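You operate a simulated robot arm through the tools that you are given. There is no shell and no other tool. Be economical: measure what you need, move in short steps, check, and stop when the job is done.

The job below is to be done with a simulated robot arm. You get a single attempt, and the scene is never put back.

TASK
Try both plugs in the block's hole and send the press a note.
Fine: RAISE if the green plug stays out, LOWER if the red plug enters, else HOLD; lever at PRESS, SEND once; plugs back.
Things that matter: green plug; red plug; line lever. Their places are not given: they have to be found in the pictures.

Only the result counts: the job must be done as asked and must still hold three seconds after the hand-in. Knocking over, shifting, dropping, spilling or breaking anything else fails it.

THE ROBOT
A 6-joint arm with a two-finger parallel gripper, fixed in place. Base frame: the origin is at the foot of the arm, x ahead of it, y to its left, z up; the work surface is at about z = 0. Lengths are in mm, angles in degrees, forces in N, time in s.
With the tool pointing down near the work surface it reaches from about 140 to 580 mm from the base axis. Its first joint turns from -66.0 to 66.0 degrees. Payload 2.1 kg.
The tool frame sits at the grasp point between the pads (the TCP): z along the fingers, y along the line on which they close. The tips reach 30 mm beyond it. The gripper opens to 94 mm. The fingers are 28 mm wide and 10 mm thick; the gripper's body (50 by 96 mm) begins 55 mm behind the TCP.
Orientation is that of the tool frame in the base frame, as a unit quaternion [x, y, z, w]. With the fingers straight down and closing along the base's y, the tool's x points along the base's -x, its y along +y and its z along -z.

THE INTERFACE
- The arm moves only by the tool nudge_tool. Its argument "series" is a list of rows, each a list of 2 entries, a list of its own where there are three numbers: the shift along the tool's x, y, z in units of 400 mm (1.0 is 400 mm), then the turn, a rotation vector about the tool's x, y, z in units of 180 degrees (1.0 is 180 degrees). In form: [[[dx, dy, dz], [wx, wy, wz]], ...]. A call has 1 to 12 rows; each row is the pose to reach, as a shift and turn from the pose commanded when the call began, along the tool's axes at that moment. "gripper" is the finger opening in mm, from 0 to 94, set as the call begins (left out, the last holds). A call with a number of a shift or a turn outside -1 to 1 is refused whole. A row lasts 0.2 s, in which the tool goes at most 50 mm and 8.6 degrees; a call with a longer step from one row to the next is refused whole, and so is a gripper value outside its range. A pose out of reach is approached as far as the arm can. The call stops where the force on the tool passes 70 N (or 10 N more than at its start, if that is more) or the arm is blocked; 0.2 s more then pass. The fingers move at their own pace (about 72 mm/s each) and stop on an object; they squeeze with about 38 N. The grip force told is the motor's: it shows also when the fingers shut on nothing. Time passes only in rows, and 0.2 s behind the last, so rows that repeat a pose let the fingers close. The reply holds the time, the measured pose of the TCP, the force on the tool along the base axes, the opening and the grip force, in the units named above and with some noise, and new pictures: "views" is both (left out), scene, wrist or none.
- Cameras (640 x 400 px; columns grow to the right, rows downward): "scene" is fixed at [75.4, -390.5, 496.1]; the picture's right is [0.55, -0.84, 0.00], its down [-0.37, -0.24, -0.90] and it looks along [0.75, 0.49, -0.44] (base axes); focal length 214 px, centre (320, 200). "wrist" rides on the gripper at [76, 14, -102] in the tool frame; the picture's right is [-0.18, 0.98, 0.00], its down [-0.75, -0.14, -0.64] and it looks along [-0.63, -0.12, 0.77] (tool axes); focal length 243 px, centre (320, 200).
- locate(camera, pixels): for up to 12 pixels [column, row] of the newest picture of that camera ("zoom" is the newest enlarged one), the place [x, y, z] in the base frame of the surface seen there, good to about 2 mm. It takes no simulated time.
- close_up(camera, box): a new picture of the part [left, top, right, bottom] of that camera's present view, enlarged. It takes no simulated time.
- close_job(): hands the job in; it is judged then, once.

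Go step by step. Measure first, check grasps and placings, and put right what went wrong. The budget is 80 turns and 200 pictures, counting those below and the enlarged ones. Unless the task says otherwise, let go and move clear before handing in, and close with one line.

The tools are called after ">>>" as a command line: name --argument value ..., lists and objects as JSON in quotes. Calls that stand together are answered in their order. nudge_tool: Moves the arm, as the interface text tells. Its arguments: {"type":"object","properties":{"series":{"type":"array"},"gripper":{"type":"number"},"views":{"type":"string","enum":["both","scene","wrist","none"]}},"required":["series"]} The other tools are called the same way: locate (camera, pixels) gives the place of the surface under pixels of a picture; close_up (camera, box) takes an enlarged picture of a part of a camera's view; close_job () hands the job in.

At the start:

```text
t: 0.0
ee_pos: [274.0, -198.5, 437.1]
tcp_rot: [0.0, 1.0, 0.0, 0.0]
force: [0.4, 0.5, -0.2]
opening: 94.1
grasp_force: 0.0
```

scene: 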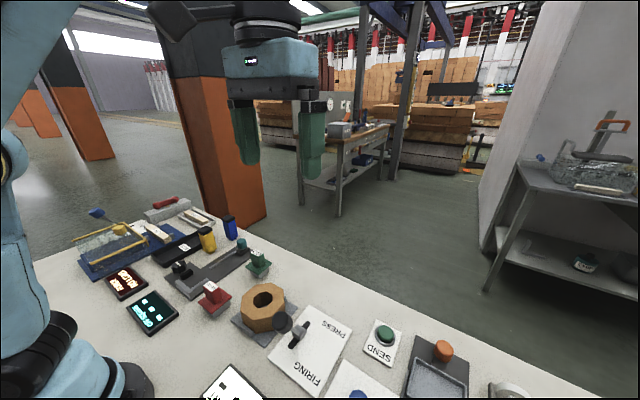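
wrist: 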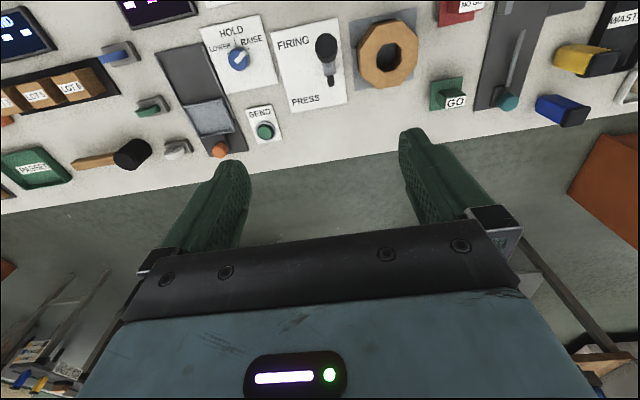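

The pictures show the block with its hole (scene ~263,300), the green plug (258,262), the red plug (213,295), a lever FIRING/PRESS, a selector dial and a SEND button. I'll enlarge these first.

>>> close_up --camera "wrist" --box '[180, 0, 360, 160]'

>>> close_up --camera "wrist" --box '[340, 0, 520, 130]'

>>> close_up --camera "scene" --box '[160, 220, 420, 390]'

>>> locate --camera "wrist" --pixels '[[238, 60], [265, 130], [326, 45], [331, 80], [388, 55], [447, 92], [440, 105], [458, 8], [300, 80], [508, 100], [405, 85], [280, 60]]'

>>> locate --camera "scene" --pixels '[[258, 254], [258, 270], [211, 287], [215, 304], [263, 298], [263, 290], [262, 307], [297, 335], [293, 343], [385, 332], [358, 396], [242, 243]]'

```text
2.50 times, centred on (270, 80) of wrist
```

zoom: 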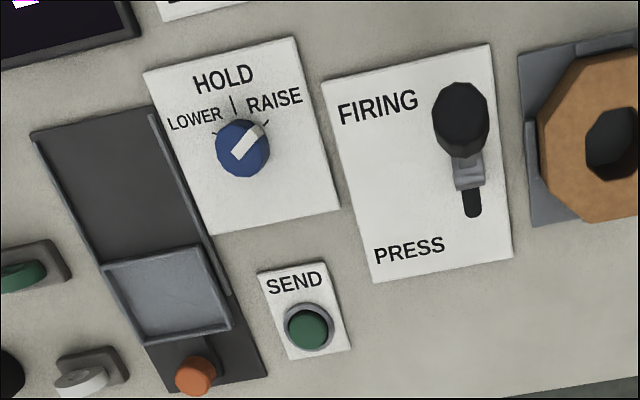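

```text
3.08 times, centred on (430, 65) of wrist
```

zoom: 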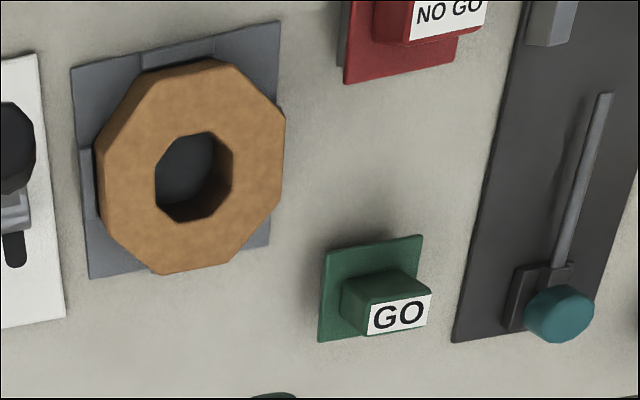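

```text
2.35 times, centred on (290, 305) of scene
```

zoom: 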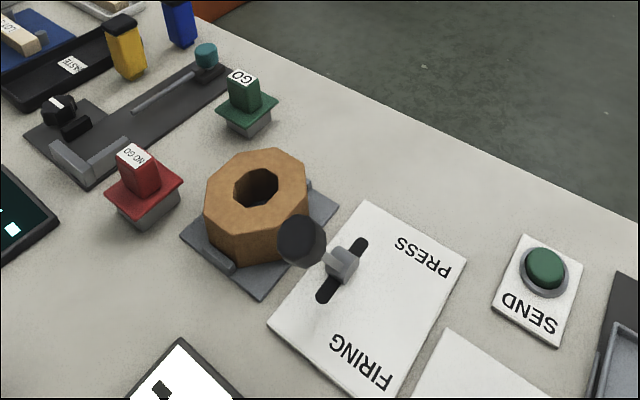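

```text
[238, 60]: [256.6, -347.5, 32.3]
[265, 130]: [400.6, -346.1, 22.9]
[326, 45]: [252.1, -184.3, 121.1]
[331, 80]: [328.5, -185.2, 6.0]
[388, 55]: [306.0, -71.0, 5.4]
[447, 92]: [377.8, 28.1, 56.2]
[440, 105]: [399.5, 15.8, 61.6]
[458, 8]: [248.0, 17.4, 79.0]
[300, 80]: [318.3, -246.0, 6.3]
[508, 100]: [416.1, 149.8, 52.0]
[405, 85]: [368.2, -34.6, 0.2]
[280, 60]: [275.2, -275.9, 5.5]
```

```text
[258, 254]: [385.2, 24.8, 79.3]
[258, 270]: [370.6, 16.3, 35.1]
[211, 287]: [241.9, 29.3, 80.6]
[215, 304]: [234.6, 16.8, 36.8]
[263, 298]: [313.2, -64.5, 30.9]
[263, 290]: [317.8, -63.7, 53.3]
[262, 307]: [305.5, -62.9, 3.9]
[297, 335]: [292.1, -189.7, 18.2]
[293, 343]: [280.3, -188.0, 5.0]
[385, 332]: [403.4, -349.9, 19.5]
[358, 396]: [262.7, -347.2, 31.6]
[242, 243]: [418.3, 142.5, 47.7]
```

Green plug handle top is at about (385,22,79), red at about (240,22,80), hole at about (310,-67). I'll enlarge the plugs and block for sizes.

>>> close_up --camera "scene" --box '[240, 240, 290, 280]'

>>> locate --camera "zoom" --pixels '[[320, 200], [230, 130], [250, 240], [120, 300], [240, 370], [440, 250], [300, 240], [200, 350], [300, 380], [220, 80], [290, 160], [190, 110]]'

>>> close_up --camera "scene" --box '[190, 270, 240, 320]'

>>> close_up --camera "scene" --box '[225, 270, 305, 340]'

>>> locate --camera "zoom" --pixels '[[250, 130], [380, 130], [310, 80], [310, 190], [220, 160], [420, 140], [200, 250], [400, 250], [310, 60], [310, 240], [160, 150], [450, 110]]'

```text
10.00 times, centred on (265, 260) of scene
```

zoom: 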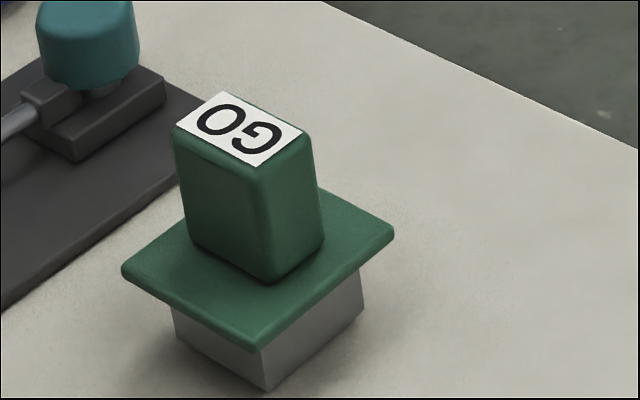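

```text
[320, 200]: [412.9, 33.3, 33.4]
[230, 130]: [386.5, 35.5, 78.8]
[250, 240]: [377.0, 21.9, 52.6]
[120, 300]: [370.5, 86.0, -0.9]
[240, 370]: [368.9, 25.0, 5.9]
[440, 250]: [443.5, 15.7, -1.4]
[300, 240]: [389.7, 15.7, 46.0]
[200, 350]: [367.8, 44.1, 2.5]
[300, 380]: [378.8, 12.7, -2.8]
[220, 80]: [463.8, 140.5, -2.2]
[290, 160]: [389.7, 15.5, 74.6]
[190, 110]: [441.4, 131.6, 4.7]
```

```text
8.00 times, centred on (215, 295) of scene
```

zoom: 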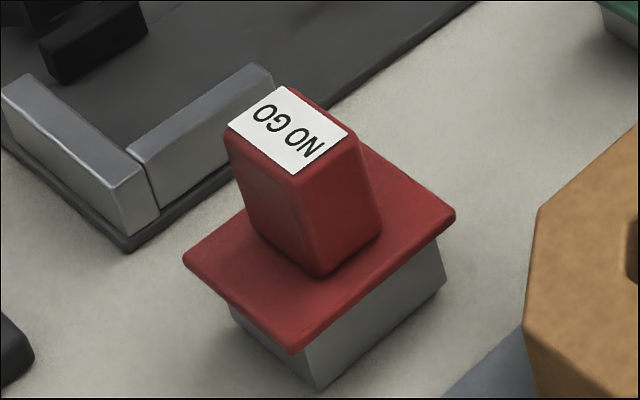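

```text
5.71 times, centred on (265, 305) of scene
```

zoom: 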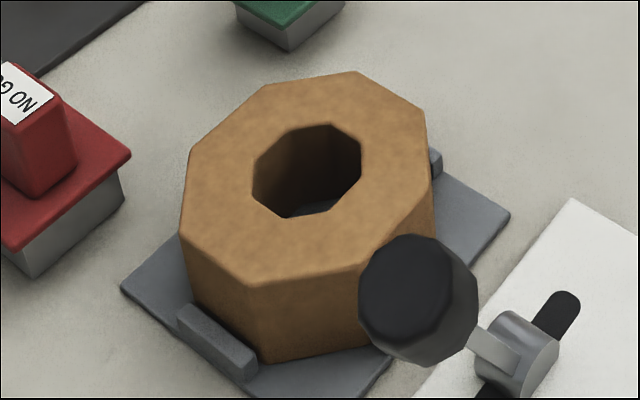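

```text
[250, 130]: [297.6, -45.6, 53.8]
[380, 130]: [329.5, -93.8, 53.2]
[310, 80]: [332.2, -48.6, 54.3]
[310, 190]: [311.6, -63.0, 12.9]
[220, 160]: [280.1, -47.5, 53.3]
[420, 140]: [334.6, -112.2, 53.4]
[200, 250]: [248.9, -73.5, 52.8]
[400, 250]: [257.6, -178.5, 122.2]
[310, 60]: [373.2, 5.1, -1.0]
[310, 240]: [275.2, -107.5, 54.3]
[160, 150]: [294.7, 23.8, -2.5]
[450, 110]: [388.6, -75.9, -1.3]
```

Block top is at z≈53.5, flanges at ≈33–36, and the grey gauge bodies stand on the table. I'll move the wrist camera in over the plugs and block for a more precise look.

>>> nudge_tool --series '[[[0.031, 0.07, 0.078], [0, 0, 0]], [[0.062, 0.14, 0.156], [0, 0, 0]], [[0.093, 0.21, 0.234], [0, 0, 0]], [[0.124, 0.28, 0.312], [0, 0, 0]], [[0.155, 0.35, 0.39], [0, 0, 0]], [[0.185, 0.421, 0.4675], [0, 0, 0]], [[0.185, 0.421, 0.4675], [0, 0, 0]]]'

```text
t: 1.6
ee_pos: [202.8, -27.9, 248.3]
tcp_rot: [-0.001, 1.0, 0.001, 0.001]
force: [-0.4, -0.4, -0.3]
opening: 94.0
grasp_force: 0.1
```

scene: 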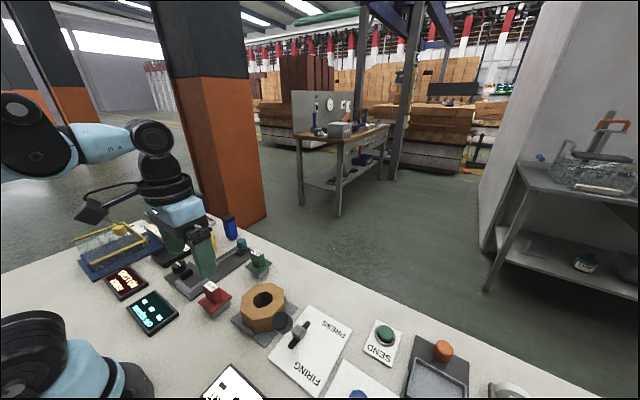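
wrist: 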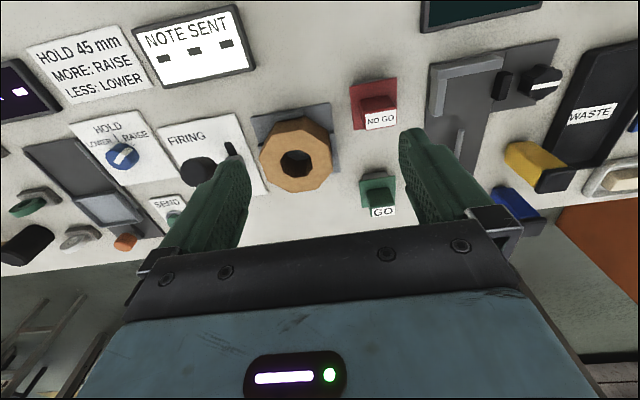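

The block, both plugs and a rule card are now visible (block 295,155; red 375,105; green 378,190). I'll enlarge and measure them.

>>> close_up --camera "wrist" --box '[240, 90, 350, 200]'

>>> locate --camera "zoom" --pixels '[[320, 168], [320, 265], [260, 205], [390, 210], [275, 175], [370, 180], [280, 255], [370, 250], [320, 230], [300, 200], [200, 100], [500, 300]]'

>>> close_up --camera "wrist" --box '[340, 160, 410, 230]'

>>> locate --camera "zoom" --pixels '[[320, 130], [200, 300], [300, 260], [400, 250], [450, 150], [490, 200], [210, 130], [270, 170], [370, 160], [180, 200], [470, 110], [300, 300]]'

>>> close_up --camera "wrist" --box '[340, 70, 410, 140]'

>>> locate --camera "zoom" --pixels '[[320, 130], [200, 300], [300, 260], [400, 250], [450, 150], [490, 200], [210, 130], [270, 170], [370, 160], [180, 200], [470, 110], [300, 300]]'

>>> close_up --camera "wrist" --box '[10, 0, 270, 240]'

```text
3.64 times, centred on (295, 145) of wrist
```

zoom: 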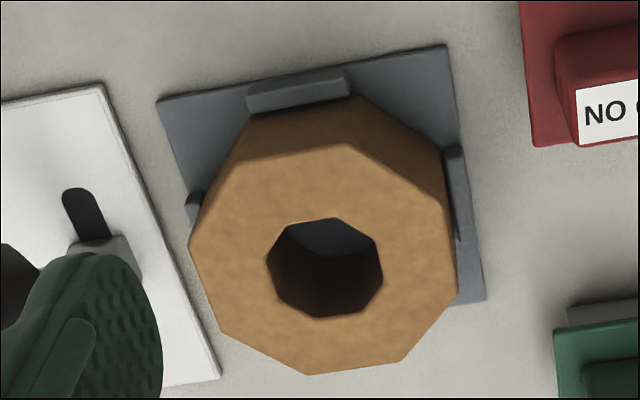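

```text
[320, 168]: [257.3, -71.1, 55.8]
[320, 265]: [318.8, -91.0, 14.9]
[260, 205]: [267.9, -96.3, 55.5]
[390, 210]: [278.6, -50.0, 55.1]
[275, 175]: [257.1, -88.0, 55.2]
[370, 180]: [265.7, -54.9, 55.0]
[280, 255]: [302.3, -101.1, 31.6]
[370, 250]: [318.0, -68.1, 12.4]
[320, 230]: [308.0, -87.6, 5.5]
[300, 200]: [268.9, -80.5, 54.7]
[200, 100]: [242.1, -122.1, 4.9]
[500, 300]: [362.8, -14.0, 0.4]
```

```text
5.71 times, centred on (375, 195) of wrist
```

zoom: 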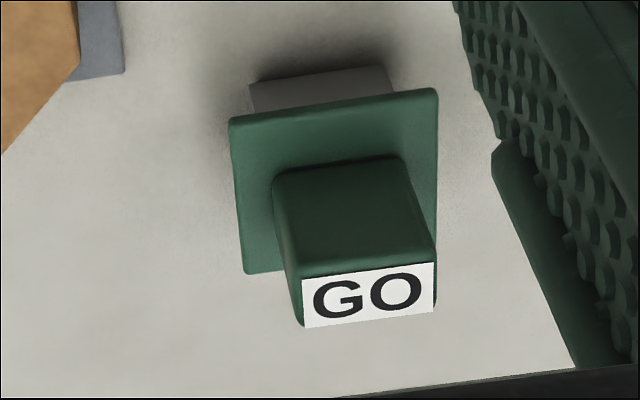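

```text
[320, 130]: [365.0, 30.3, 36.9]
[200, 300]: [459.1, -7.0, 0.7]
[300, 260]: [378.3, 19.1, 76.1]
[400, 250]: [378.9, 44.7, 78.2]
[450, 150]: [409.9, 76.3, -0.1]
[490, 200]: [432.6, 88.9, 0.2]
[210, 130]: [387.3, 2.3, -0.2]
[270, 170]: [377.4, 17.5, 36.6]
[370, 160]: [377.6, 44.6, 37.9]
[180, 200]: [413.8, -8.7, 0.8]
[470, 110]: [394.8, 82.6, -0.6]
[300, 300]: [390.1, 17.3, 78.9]
```

```text
5.71 times, centred on (375, 105) of wrist
```

zoom: 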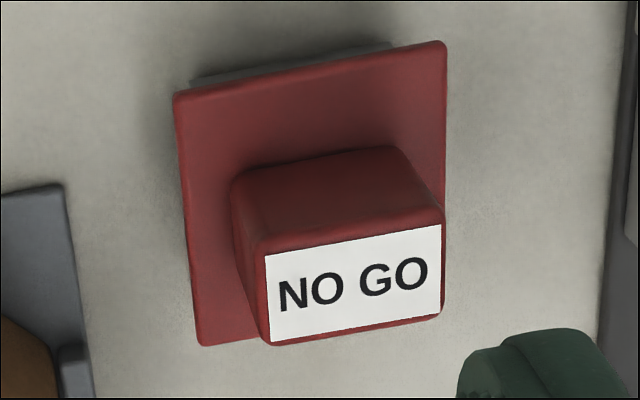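

```text
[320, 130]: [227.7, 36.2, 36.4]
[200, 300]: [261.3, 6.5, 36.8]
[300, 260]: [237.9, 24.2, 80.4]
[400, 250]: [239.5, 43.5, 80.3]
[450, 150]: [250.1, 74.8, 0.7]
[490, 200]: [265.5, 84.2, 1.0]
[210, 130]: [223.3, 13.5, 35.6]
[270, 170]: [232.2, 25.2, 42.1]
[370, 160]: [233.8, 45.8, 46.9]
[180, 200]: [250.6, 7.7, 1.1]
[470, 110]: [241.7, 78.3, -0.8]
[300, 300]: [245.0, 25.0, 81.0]
```

```text
1.67 times, centred on (140, 120) of wrist
```

zoom: 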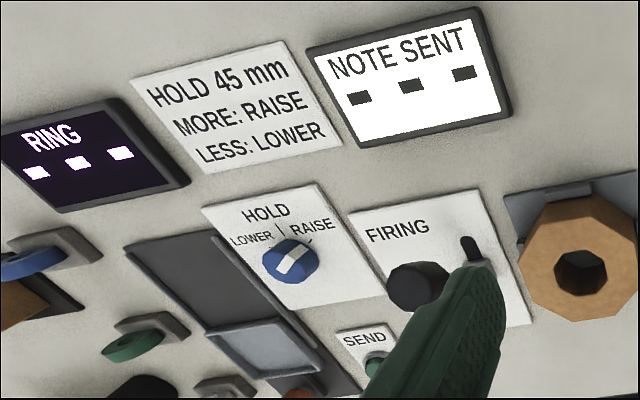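

The hole is an octagon and the gauge bodies look square (about 39 and 45 mm). I'll measure the hole rim and flange corners precisely.

>>> close_up --camera "wrist" --box '[255, 110, 335, 195]'

>>> locate --camera "wrist" --pixels '[[279, 163], [311, 165], [294, 148], [292, 179], [283, 151], [308, 155], [300, 149], [306, 178], [270, 155], [325, 165], [295, 190], [310, 132]]'

>>> close_up --camera "scene" --box '[235, 275, 295, 335]'

>>> locate --camera "scene" --pixels '[[268, 290], [290, 296], [251, 300], [259, 313], [276, 311], [258, 290], [286, 301], [254, 306], [280, 291], [269, 309], [252, 293], [285, 290]]'

```text
4.71 times, centred on (295, 152) of wrist
```

zoom: 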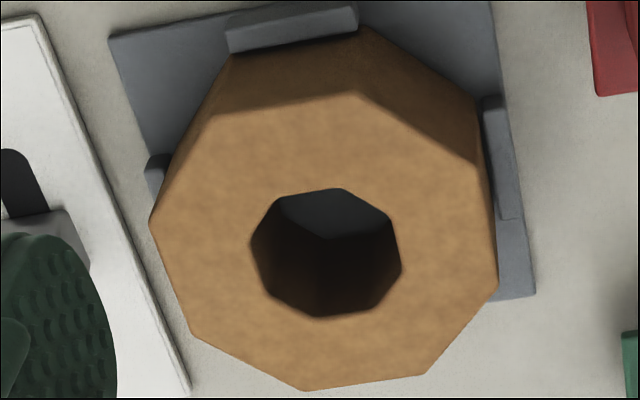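

```text
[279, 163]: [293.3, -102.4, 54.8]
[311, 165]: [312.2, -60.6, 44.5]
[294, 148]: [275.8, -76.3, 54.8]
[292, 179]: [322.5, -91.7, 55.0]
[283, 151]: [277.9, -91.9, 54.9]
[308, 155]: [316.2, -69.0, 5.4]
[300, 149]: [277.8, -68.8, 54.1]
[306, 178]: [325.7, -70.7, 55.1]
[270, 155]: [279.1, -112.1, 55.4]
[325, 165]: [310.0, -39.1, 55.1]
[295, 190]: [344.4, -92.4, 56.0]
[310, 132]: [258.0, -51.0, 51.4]
```

```text
6.67 times, centred on (265, 305) of scene
```

zoom: 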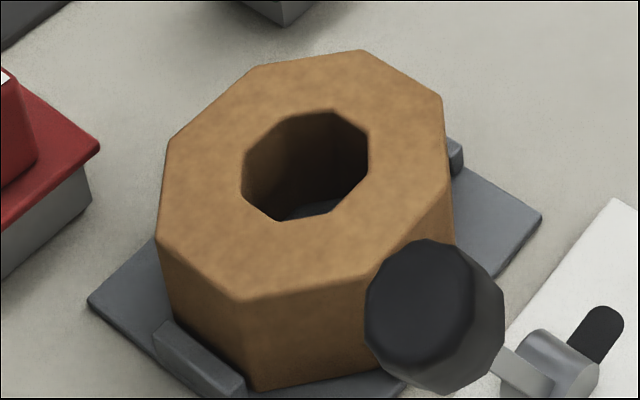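

```text
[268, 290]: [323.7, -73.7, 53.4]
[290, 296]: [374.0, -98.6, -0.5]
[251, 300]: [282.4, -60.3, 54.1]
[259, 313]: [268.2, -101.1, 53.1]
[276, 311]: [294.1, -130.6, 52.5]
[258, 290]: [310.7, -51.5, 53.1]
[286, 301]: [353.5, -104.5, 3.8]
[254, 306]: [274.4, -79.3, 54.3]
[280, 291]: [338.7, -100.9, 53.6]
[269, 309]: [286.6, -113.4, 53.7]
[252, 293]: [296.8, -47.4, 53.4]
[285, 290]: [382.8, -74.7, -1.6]
```

The hole is about 45 mm across, centred near (298,-80). Now I'll measure the handle and flange corners for the grasps.

>>> close_up --camera "wrist" --box '[340, 160, 410, 230]'

>>> locate --camera "zoom" --pixels '[[308, 283], [430, 268], [430, 306], [310, 322], [368, 295], [235, 125], [432, 96], [250, 268], [285, 180], [400, 160], [430, 180], [262, 90]]'

>>> close_up --camera "wrist" --box '[340, 70, 410, 140]'

>>> locate --camera "zoom" --pixels '[[270, 260], [435, 230], [433, 310], [276, 335], [354, 285], [180, 98], [440, 48], [204, 340], [245, 185], [390, 155], [430, 190], [240, 75]]'

```text
5.71 times, centred on (375, 195) of wrist
```

zoom: 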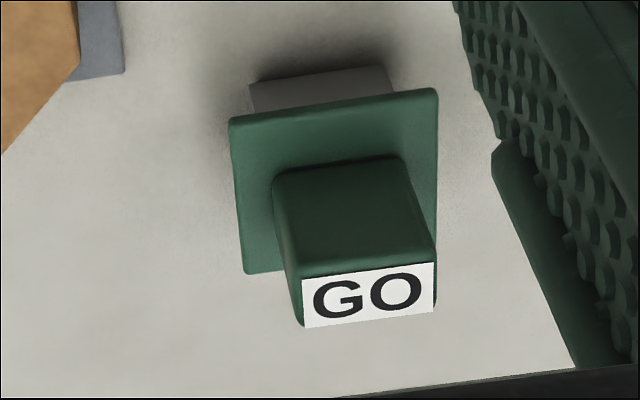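

```text
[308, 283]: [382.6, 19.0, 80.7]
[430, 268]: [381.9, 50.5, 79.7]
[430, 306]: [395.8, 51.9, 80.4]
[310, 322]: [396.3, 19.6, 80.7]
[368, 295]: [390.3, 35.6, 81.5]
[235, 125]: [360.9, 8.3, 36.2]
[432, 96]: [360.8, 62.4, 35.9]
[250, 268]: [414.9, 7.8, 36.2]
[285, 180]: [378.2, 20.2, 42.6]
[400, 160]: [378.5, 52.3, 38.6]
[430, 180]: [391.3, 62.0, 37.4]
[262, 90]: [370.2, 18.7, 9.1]
```

```text
5.71 times, centred on (375, 105) of wrist
```

zoom: 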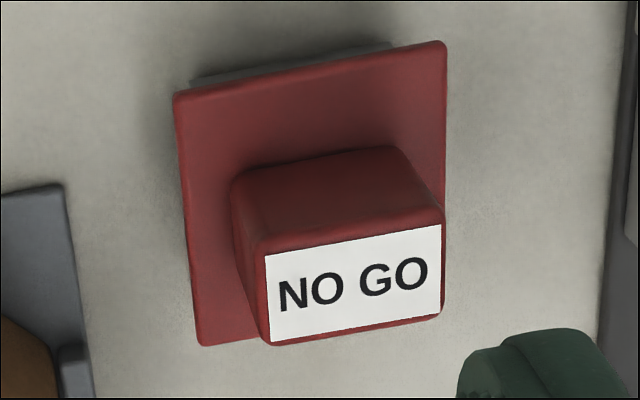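

```text
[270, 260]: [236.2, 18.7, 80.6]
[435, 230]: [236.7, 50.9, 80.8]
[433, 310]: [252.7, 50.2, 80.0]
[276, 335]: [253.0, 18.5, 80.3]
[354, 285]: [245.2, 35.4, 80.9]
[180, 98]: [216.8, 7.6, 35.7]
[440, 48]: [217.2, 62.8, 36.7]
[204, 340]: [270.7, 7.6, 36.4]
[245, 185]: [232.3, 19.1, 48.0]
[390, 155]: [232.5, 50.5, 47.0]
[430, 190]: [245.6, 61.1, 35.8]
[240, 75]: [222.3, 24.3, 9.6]
```

Green plug: centre ≈(389,35), handle 24 (x) × 36 (y) mm, top 80, flange top 36. Red: centre ≈(245,35), same handle. I'll move above the green plug.

>>> nudge_tool --series '[[[-0.0945, 0.0325, 0.05], [0, 0, 0]], [[-0.189, 0.065, 0.1], [0, 0, 0]], [[-0.2835, 0.0975, 0.15], [0, 0, 0]], [[-0.378, 0.13, 0.2], [0, 0, 0]], [[-0.4725, 0.1625, 0.25], [0, 0, 0]], [[-0.4725, 0.1625, 0.25], [0, 0, 0]], [[-0.4725, 0.1625, 0.25], [0, 0, 0]]]' --gripper 60

```text
t: 3.2
ee_pos: [387.3, 37.2, 149.5]
tcp_rot: [0.0, 1.0, 0.0, 0.0]
force: [-0.3, 0.3, 1.2]
opening: 60.0
grasp_force: 0.1
```

scene: 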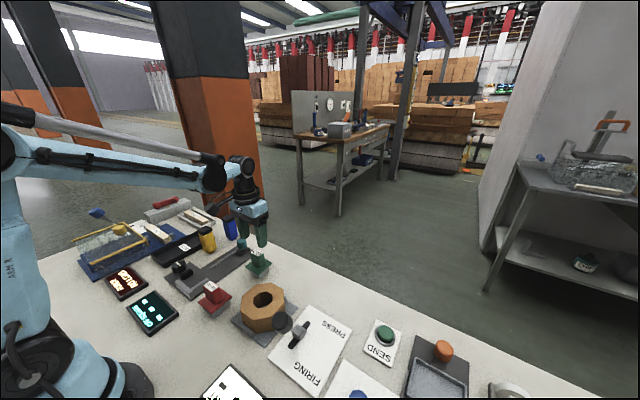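
wrist: 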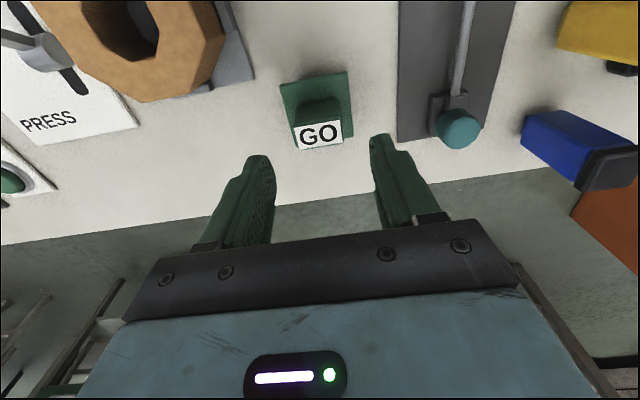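

Aligned above the green plug. Descend and close.

>>> nudge_tool --series '[[[0, 0, 0.07], [0, 0, 0]], [[0, 0, 0.13], [0, 0, 0]], [[0, 0, 0.17], [0, 0, 0]], [[0, 0, 0.195], [0, 0, 0]], [[0, 0, 0.195], [0, 0, 0]]]' --gripper 60 --views "wrist"

>>> nudge_tool --series '[[[0, 0, 0], [0, 0, 0]], [[0, 0, 0], [0, 0, 0]], [[0, 0, 0], [0, 0, 0]]]' --gripper 20 --views "both"

```text
t: 4.4
ee_pos: [389.1, 37.1, 73.1]
tcp_rot: [0.001, 1.0, 0.0, 0.0]
force: [0.0, 0.1, -1.2]
opening: 59.8
grasp_force: 0.0
```

wrist: 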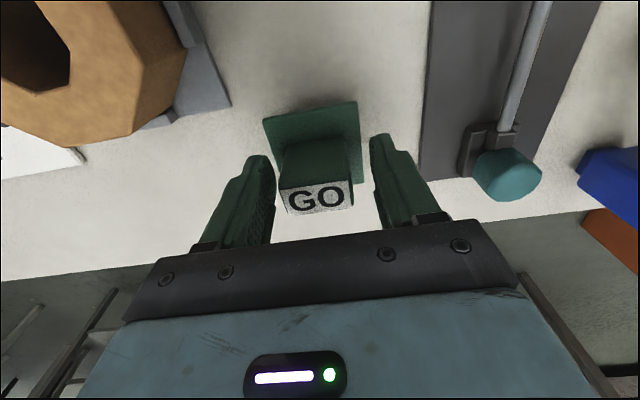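

```text
t: 5.2
ee_pos: [388.9, 37.6, 73.4]
tcp_rot: [0.0, 1.0, 0.001, 0.001]
force: [0.9, -0.7, -0.1]
opening: 41.5
grasp_force: 38.1
```

scene: 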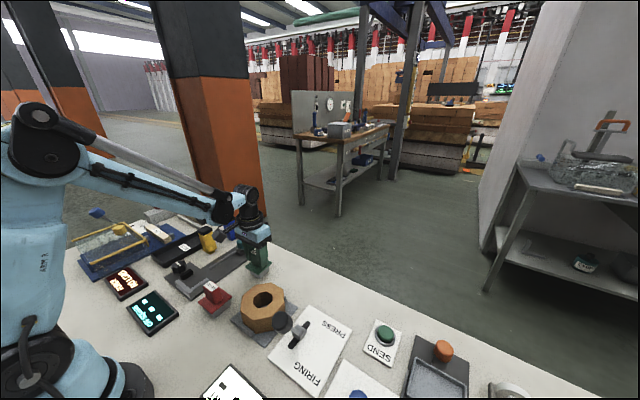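
wrist: 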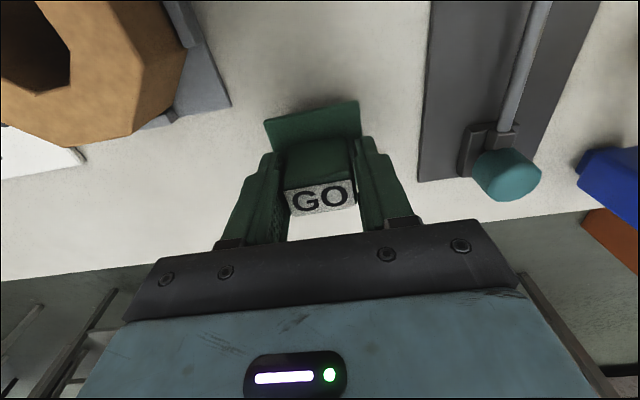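

Grip closed at 41.5 mm with 38 N. Lift slowly.

>>> nudge_tool --series '[[[0, 0, -0.02], [0, 0, 0]], [[0, 0, -0.06], [0, 0, 0]], [[0, 0, -0.12], [0, 0, 0]], [[0, 0, -0.19], [0, 0, 0]], [[0, 0, -0.25], [0, 0, 0]], [[0, 0, -0.25], [0, 0, 0]]]'

>>> close_up --camera "scene" --box '[215, 190, 305, 290]'

```text
t: 6.6
ee_pos: [388.1, 37.7, 173.3]
tcp_rot: [0.0, 1.0, 0.0, 0.0]
force: [0.9, 0.7, -2.2]
opening: 41.7
grasp_force: 38.0
```

scene: 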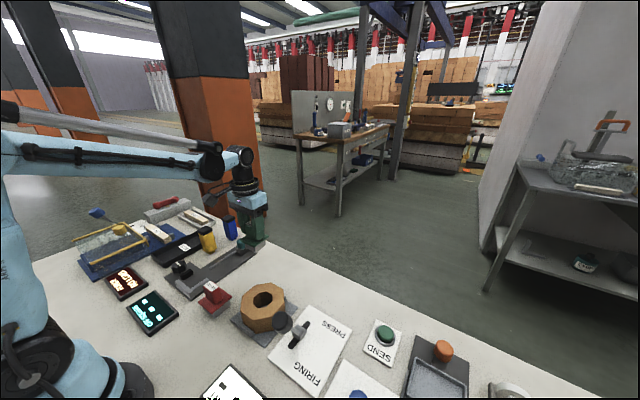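
wrist: 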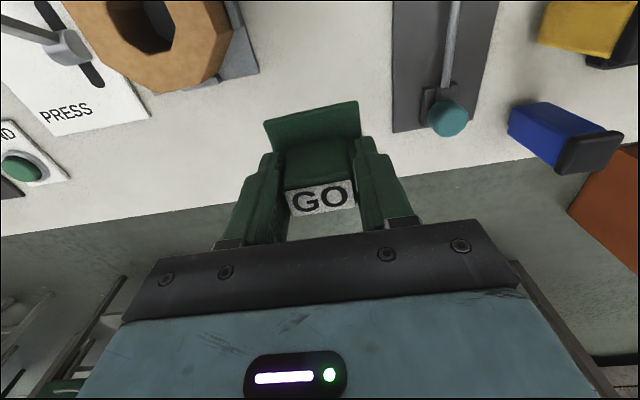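

```text
4.00 times, centred on (260, 240) of scene
```

zoom: 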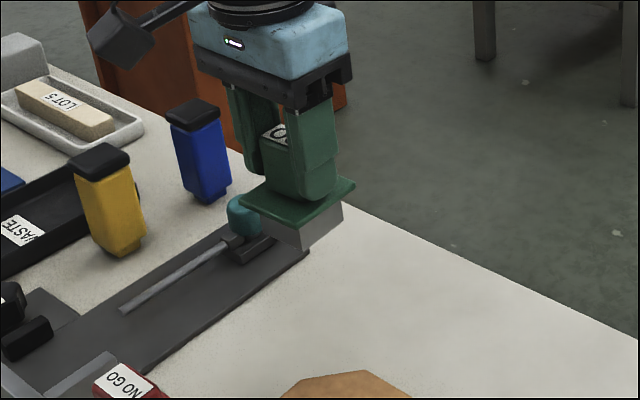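

The grey square body lifted with the handle, so it is the gauge itself, about 38 mm square. I'll check how it sits in the hand, and its true size, before going over the hole.

>>> close_up --camera "scene" --box '[235, 210, 285, 260]'

>>> locate --camera "zoom" --pixels '[[210, 255], [350, 310], [480, 240], [300, 330], [345, 360], [340, 340], [480, 270], [230, 300], [180, 230], [500, 200], [335, 290], [420, 300]]'

>>> close_up --camera "wrist" --box '[250, 90, 380, 220]'

>>> locate --camera "wrist" --pixels '[[268, 123], [357, 104], [290, 194], [350, 184], [293, 213], [352, 206], [320, 198], [275, 145], [360, 130]]'

```text
8.00 times, centred on (260, 235) of scene
```

zoom: 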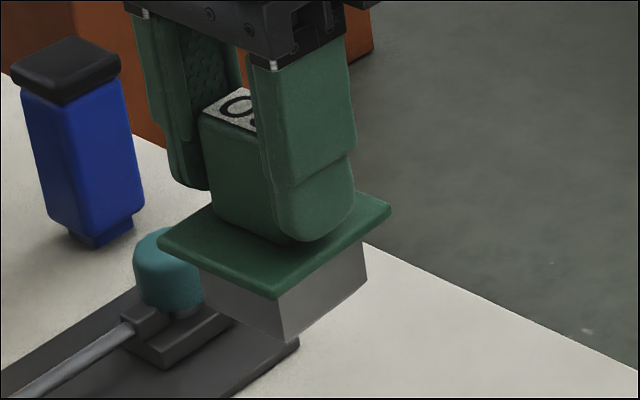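

```text
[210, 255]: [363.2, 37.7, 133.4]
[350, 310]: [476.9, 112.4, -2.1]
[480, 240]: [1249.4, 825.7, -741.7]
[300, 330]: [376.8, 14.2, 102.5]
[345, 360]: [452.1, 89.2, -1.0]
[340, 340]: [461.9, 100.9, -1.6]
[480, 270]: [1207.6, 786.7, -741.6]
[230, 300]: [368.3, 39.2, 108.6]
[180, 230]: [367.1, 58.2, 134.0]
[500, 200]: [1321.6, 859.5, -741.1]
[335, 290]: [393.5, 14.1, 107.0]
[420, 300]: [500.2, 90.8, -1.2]
```

```text
3.08 times, centred on (315, 155) of wrist
```

zoom: 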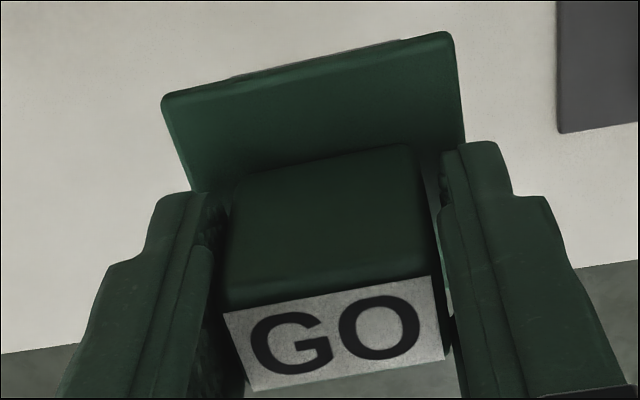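

```text
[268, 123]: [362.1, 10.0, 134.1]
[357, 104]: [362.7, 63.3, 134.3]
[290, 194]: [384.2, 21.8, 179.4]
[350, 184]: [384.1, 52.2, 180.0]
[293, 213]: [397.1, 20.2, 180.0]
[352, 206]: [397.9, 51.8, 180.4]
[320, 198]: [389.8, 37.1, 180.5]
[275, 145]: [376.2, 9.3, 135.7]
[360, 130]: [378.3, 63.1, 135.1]
```

The gauge body is about 40 mm square, centred under the TCP at about (389.5,37). I'll carry it above the hole centre (298,-80).

>>> nudge_tool --series '[[[0.05, -0.065, 0], [0, 0, 0]], [[0.105, -0.135, 0], [0, 0, 0]], [[0.16, -0.205, 0], [0, 0, 0]], [[0.21, -0.27, 0], [0, 0, 0]], [[0.229, -0.293, 0], [0, 0, 0]], [[0.229, -0.293, 0.07], [0, 0, 0]], [[0.229, -0.293, 0.08], [0, 0, 0]], [[0.229, -0.293, 0.08], [0, 0, 0]]]'

>>> close_up --camera "scene" --box '[215, 240, 305, 340]'

>>> close_up --camera "wrist" --box '[200, 50, 440, 220]'

```text
t: 8.4
ee_pos: [296.4, -80.9, 140.5]
tcp_rot: [0.0, 1.0, 0.0, 0.0]
force: [0.3, 1.0, -3.8]
opening: 41.8
grasp_force: 38.1
```

scene: 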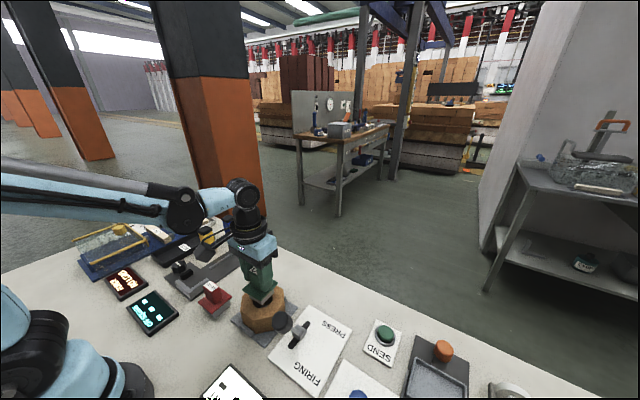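
wrist: 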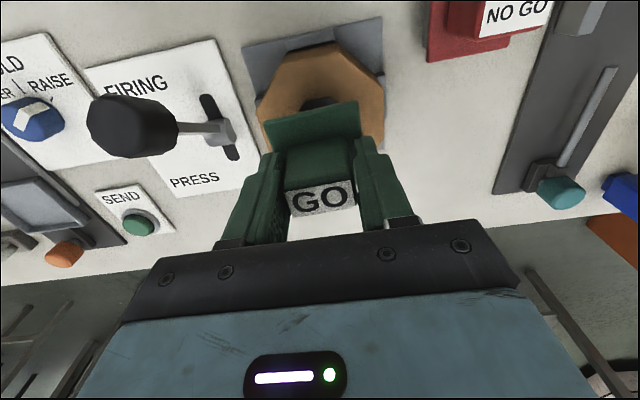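

```text
4.00 times, centred on (260, 290) of scene
```

zoom: 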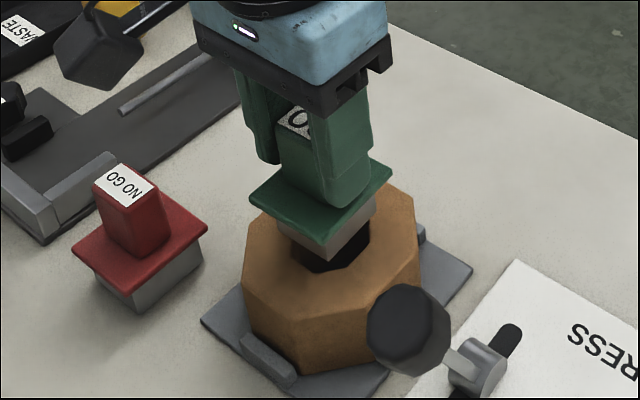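

```text
2.35 times, centred on (320, 135) of wrist
```

zoom: 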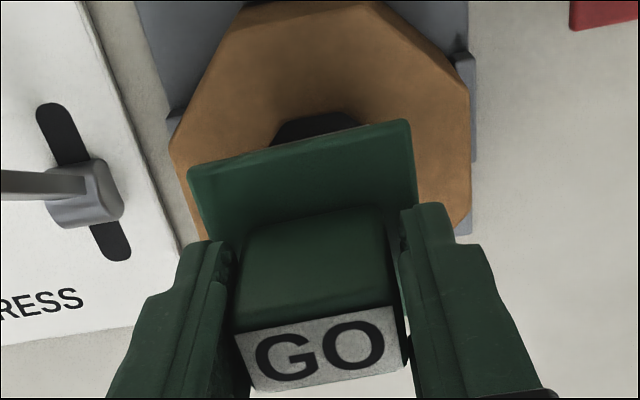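

The plug is over the hole with its underside about 14 mm above the block. I'll lower in small steps and watch the force.

>>> nudge_tool --series '[[[0, 0, 0.02], [0, 0, 0]], [[0, 0, 0.03], [0, 0, 0]], [[0, 0, 0.035], [0, 0, 0]], [[0, 0, 0.037], [0, 0, 0]], [[0, 0, 0.037], [0, 0, 0]]]' --views "none"

>>> nudge_tool --series '[[[0, 0, 0.003], [0, 0, 0]], [[0, 0, 0.006], [0, 0, 0]], [[0, 0, 0.006], [0, 0, 0]]]' --views "scene"

>>> close_up --camera "scene" --box '[225, 260, 305, 340]'

```text
t: 9.6
ee_pos: [297.2, -81.3, 125.8]
tcp_rot: [0.001, 1.0, 0.0, 0.001]
force: [-1.1, 6.0, 5.8]
opening: 41.9
grasp_force: 38.4
```

```text
t: 10.4
ee_pos: [296.4, -81.7, 123.5]
tcp_rot: [-0.001, 1.0, 0.0, 0.0]
force: [1.1, 6.8, -0.2]
opening: 41.6
grasp_force: 37.7
```

scene: 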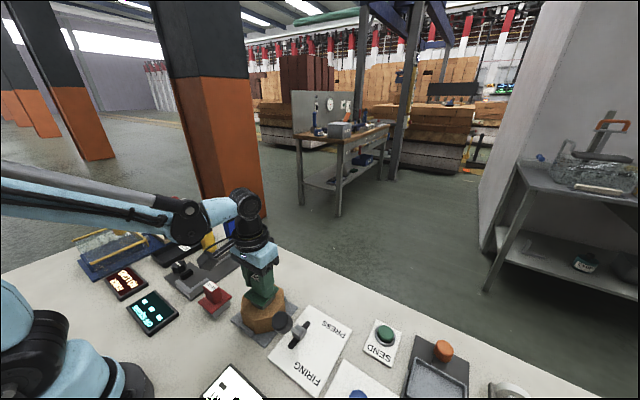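

```text
5.00 times, centred on (265, 300) of scene
```

zoom: 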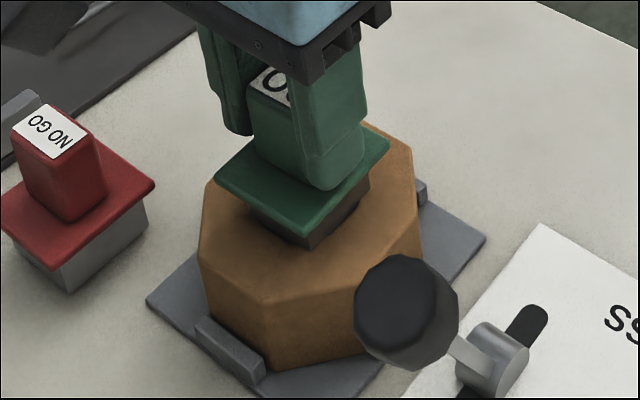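

Side force Fy≈+6 N with almost no vertical force at z=123.5: the plug seems to be rubbing on the -y wall. I'll shift +1 mm in y and go on gently.

>>> nudge_tool --series '[[[0, 0.0025, 0], [0, 0, 0]], [[0, 0.0025, 0], [0, 0, 0]]]' --views "none"

>>> nudge_tool --series '[[[0, 0, 0.003], [0, 0, 0]], [[0, 0, 0.006], [0, 0, 0]], [[0, 0, 0.006], [0, 0, 0]]]' --views "none"

```text
t: 11.0
ee_pos: [295.0, -81.1, 121.1]
tcp_rot: [0.0, 1.0, -0.001, 0.001]
force: [0.0, 0.3, -2.5]
opening: 41.9
grasp_force: 37.9
```

```text
t: 11.8
ee_pos: [295.4, -81.2, 120.0]
tcp_rot: [0.0, 1.0, 0.001, 0.0]
force: [-0.6, 0.0, -2.8]
opening: 41.8
grasp_force: 37.7
```

Forces are free now and the plug is 6 mm in. Continue down.

>>> nudge_tool --series '[[[0, 0, 0.006], [0, 0, 0]], [[0, 0, 0.012], [0, 0, 0]], [[0, 0, 0.018], [0, 0, 0]], [[0, 0, 0.024], [0, 0, 0]], [[0, 0, 0.03], [0, 0, 0]], [[0, 0, 0.03], [0, 0, 0]]]' --views "scene"

>>> close_up --camera "scene" --box '[225, 260, 305, 340]'

```text
t: 13.2
ee_pos: [295.8, -80.6, 108.2]
tcp_rot: [0.001, 1.0, 0.0, 0.0]
force: [-0.6, 0.0, -2.5]
opening: 42.0
grasp_force: 38.1
```

scene: 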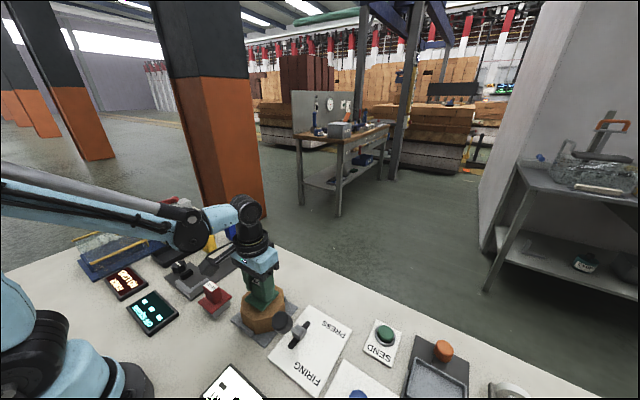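

```text
5.00 times, centred on (265, 300) of scene
```

zoom: 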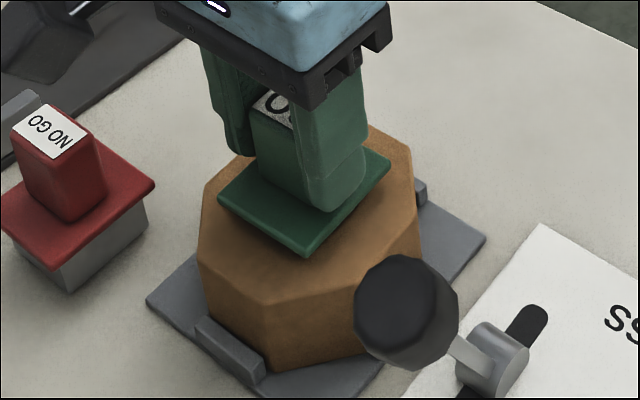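

The green plug has gone in 18 mm without force. I'll take it down to the flange to be certain.

>>> nudge_tool --series '[[[0, 0, 0.006], [0, 0, 0]], [[0, 0, 0.012], [0, 0, 0]], [[0, 0, 0.016], [0, 0, 0]], [[0, 0, 0.019], [0, 0, 0]], [[0, 0, 0.019], [0, 0, 0]]]' --views "none"

>>> nudge_tool --series '[[[0, 0, 0.003], [0, 0, 0]], [[0, 0, 0.006], [0, 0, 0]], [[0, 0, 0.006], [0, 0, 0]]]' --views "both"

>>> close_up --camera "scene" --box '[225, 260, 305, 340]'

```text
t: 14.4
ee_pos: [296.7, -82.4, 101.8]
tcp_rot: [0.001, 1.0, 0.0, 0.0]
force: [0.6, 0.5, -2.7]
opening: 41.9
grasp_force: 37.4
```

```text
t: 15.2
ee_pos: [296.8, -80.0, 99.2]
tcp_rot: [0.0, 1.0, 0.0, 0.0]
force: [-2.2, -1.8, 9.3]
opening: 41.8
grasp_force: 37.7
```

scene: 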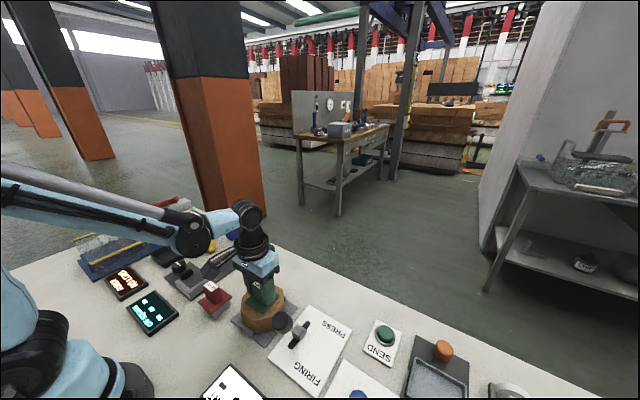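
wrist: 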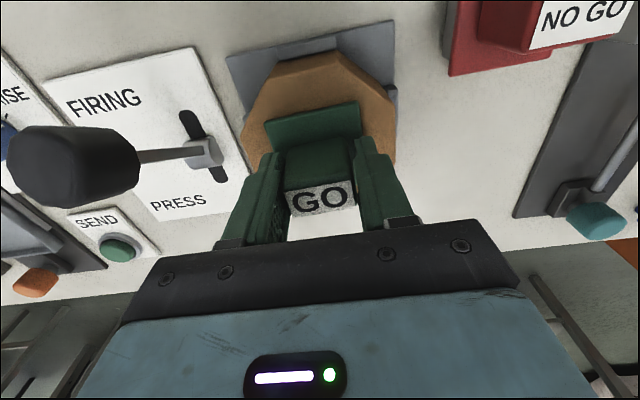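

```text
5.00 times, centred on (265, 300) of scene
```

zoom: 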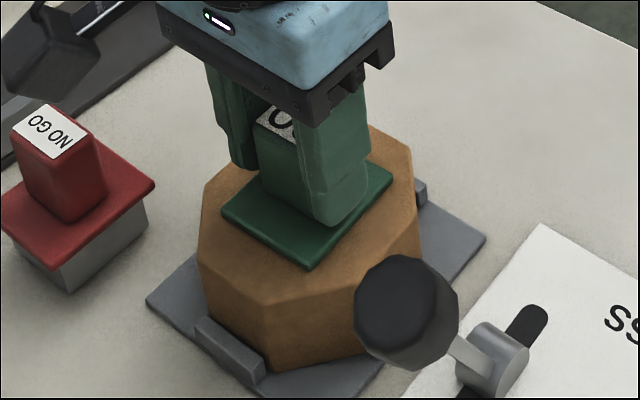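

The flange is seated (Fz≈+9 N): GREEN ENTERS. I'll lift it straight out and carry it back to its place.

>>> nudge_tool --series '[[[0, 0, -0.02], [0, 0, 0]], [[0, 0, -0.06], [0, 0, 0]], [[0, 0, -0.12], [0, 0, 0]], [[0, 0, -0.184], [0, 0, 0]], [[-0.06, 0.075, -0.184], [0, 0, 0]], [[-0.12, 0.15, -0.184], [0, 0, 0]], [[-0.18, 0.226, -0.184], [0, 0, 0]], [[-0.229, 0.2905, -0.184], [0, 0, 0]], [[-0.229, 0.2905, -0.184], [0, 0, 0]], [[-0.229, 0.2905, -0.184], [0, 0, 0]]]'

>>> locate --camera "wrist" --pixels '[[268, 123], [357, 104], [320, 198]]'

>>> close_up --camera "scene" --box '[225, 260, 305, 340]'

```text
t: 17.4
ee_pos: [389.1, 36.2, 170.6]
tcp_rot: [0.0, 1.0, -0.001, 0.0]
force: [0.6, 0.9, -2.2]
opening: 41.7
grasp_force: 38.0
```

scene: 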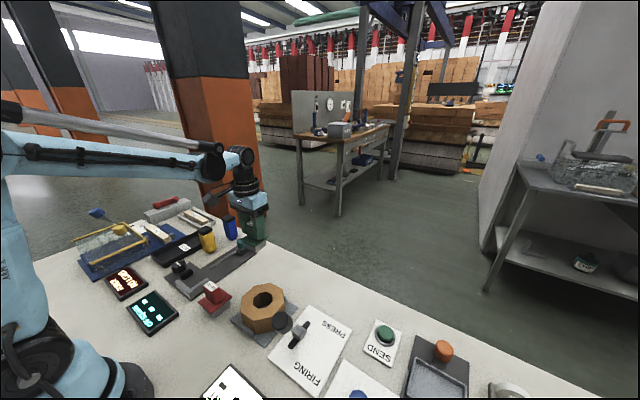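
wrist: 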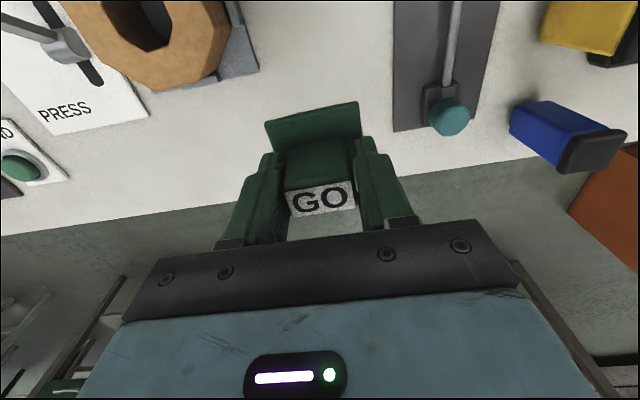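

```text
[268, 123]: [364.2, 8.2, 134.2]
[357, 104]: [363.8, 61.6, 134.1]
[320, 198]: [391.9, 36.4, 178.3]
```

```text
5.00 times, centred on (265, 300) of scene
```

zoom: 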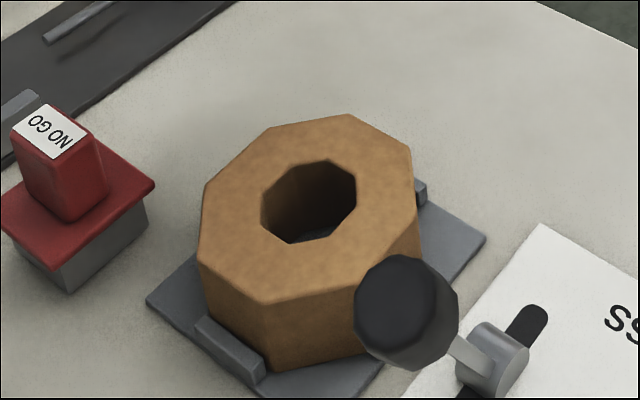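

The plug is held as before and the block hasn't moved. Lower it to its spot on the table.

>>> nudge_tool --series '[[[0, 0, 0.1], [0, 0, 0]], [[0, 0, 0.19], [0, 0, 0]], [[0, 0, 0.23], [0, 0, 0]], [[0, 0, 0.243], [0, 0, 0]], [[0, 0, 0.249], [0, 0, 0]], [[0, 0, 0.249], [0, 0, 0]]]' --views "wrist"

```text
t: 18.8
ee_pos: [390.6, 34.9, 72.2]
tcp_rot: [0.0, 1.0, 0.001, 0.001]
force: [5.4, -1.6, 29.0]
opening: 41.9
grasp_force: 37.7
```

wrist: 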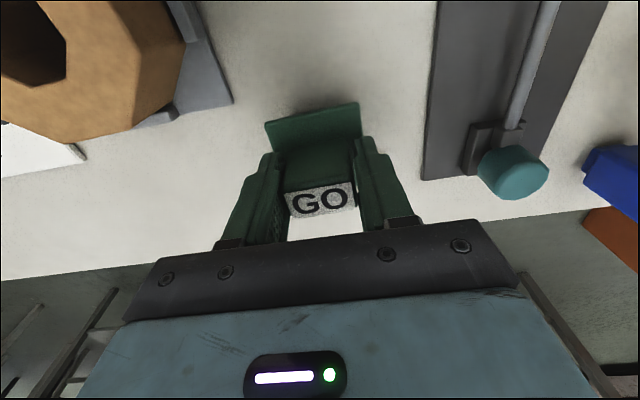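

It's on the table, pressed at 29 N; ease up by 1.2 mm, then open and rise.

>>> nudge_tool --series '[[[0, 0, -0.003], [0, 0, 0]], [[0, 0, -0.003], [0, 0, 0]]]' --views "none"

>>> nudge_tool --series '[[[0, 0, 0], [0, 0, 0]], [[0, 0, 0], [0, 0, 0]], [[0, 0, -0.06], [0, 0, 0]], [[0, 0, -0.15], [0, 0, 0]], [[0, 0, -0.25], [0, 0, 0]], [[0, 0, -0.25], [0, 0, 0]]]' --gripper 60

>>> close_up --camera "wrist" --box '[250, 40, 410, 180]'

```text
t: 19.4
ee_pos: [388.0, 33.9, 72.8]
tcp_rot: [0.0, 1.0, 0.0, 0.0]
force: [4.8, -2.4, 12.1]
opening: 42.1
grasp_force: 38.5
```

```text
t: 20.8
ee_pos: [385.7, 36.6, 171.1]
tcp_rot: [0.0, 1.0, 0.0, 0.0]
force: [0.1, 0.0, 0.2]
opening: 60.2
grasp_force: 0.0
```

scene: 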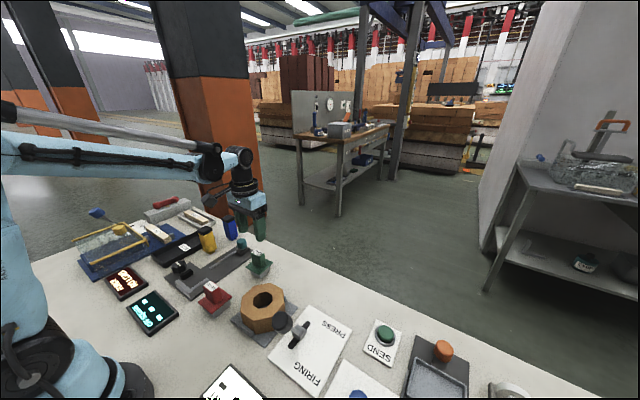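
wrist: 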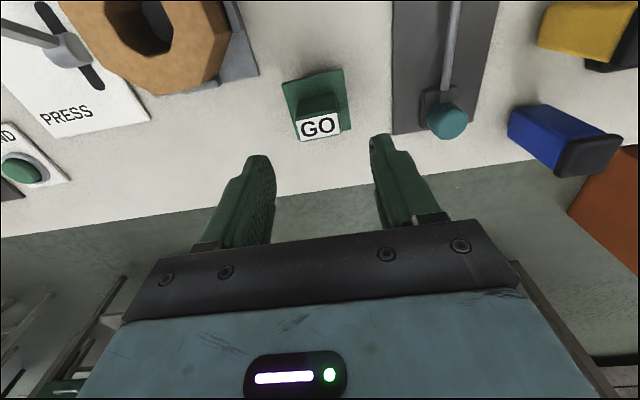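

```text
2.86 times, centred on (330, 110) of wrist
```

zoom: 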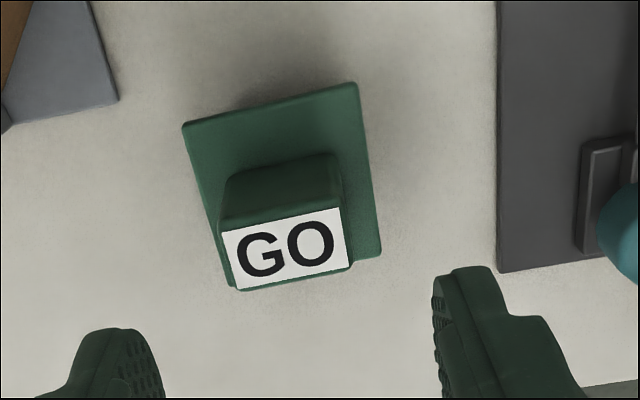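

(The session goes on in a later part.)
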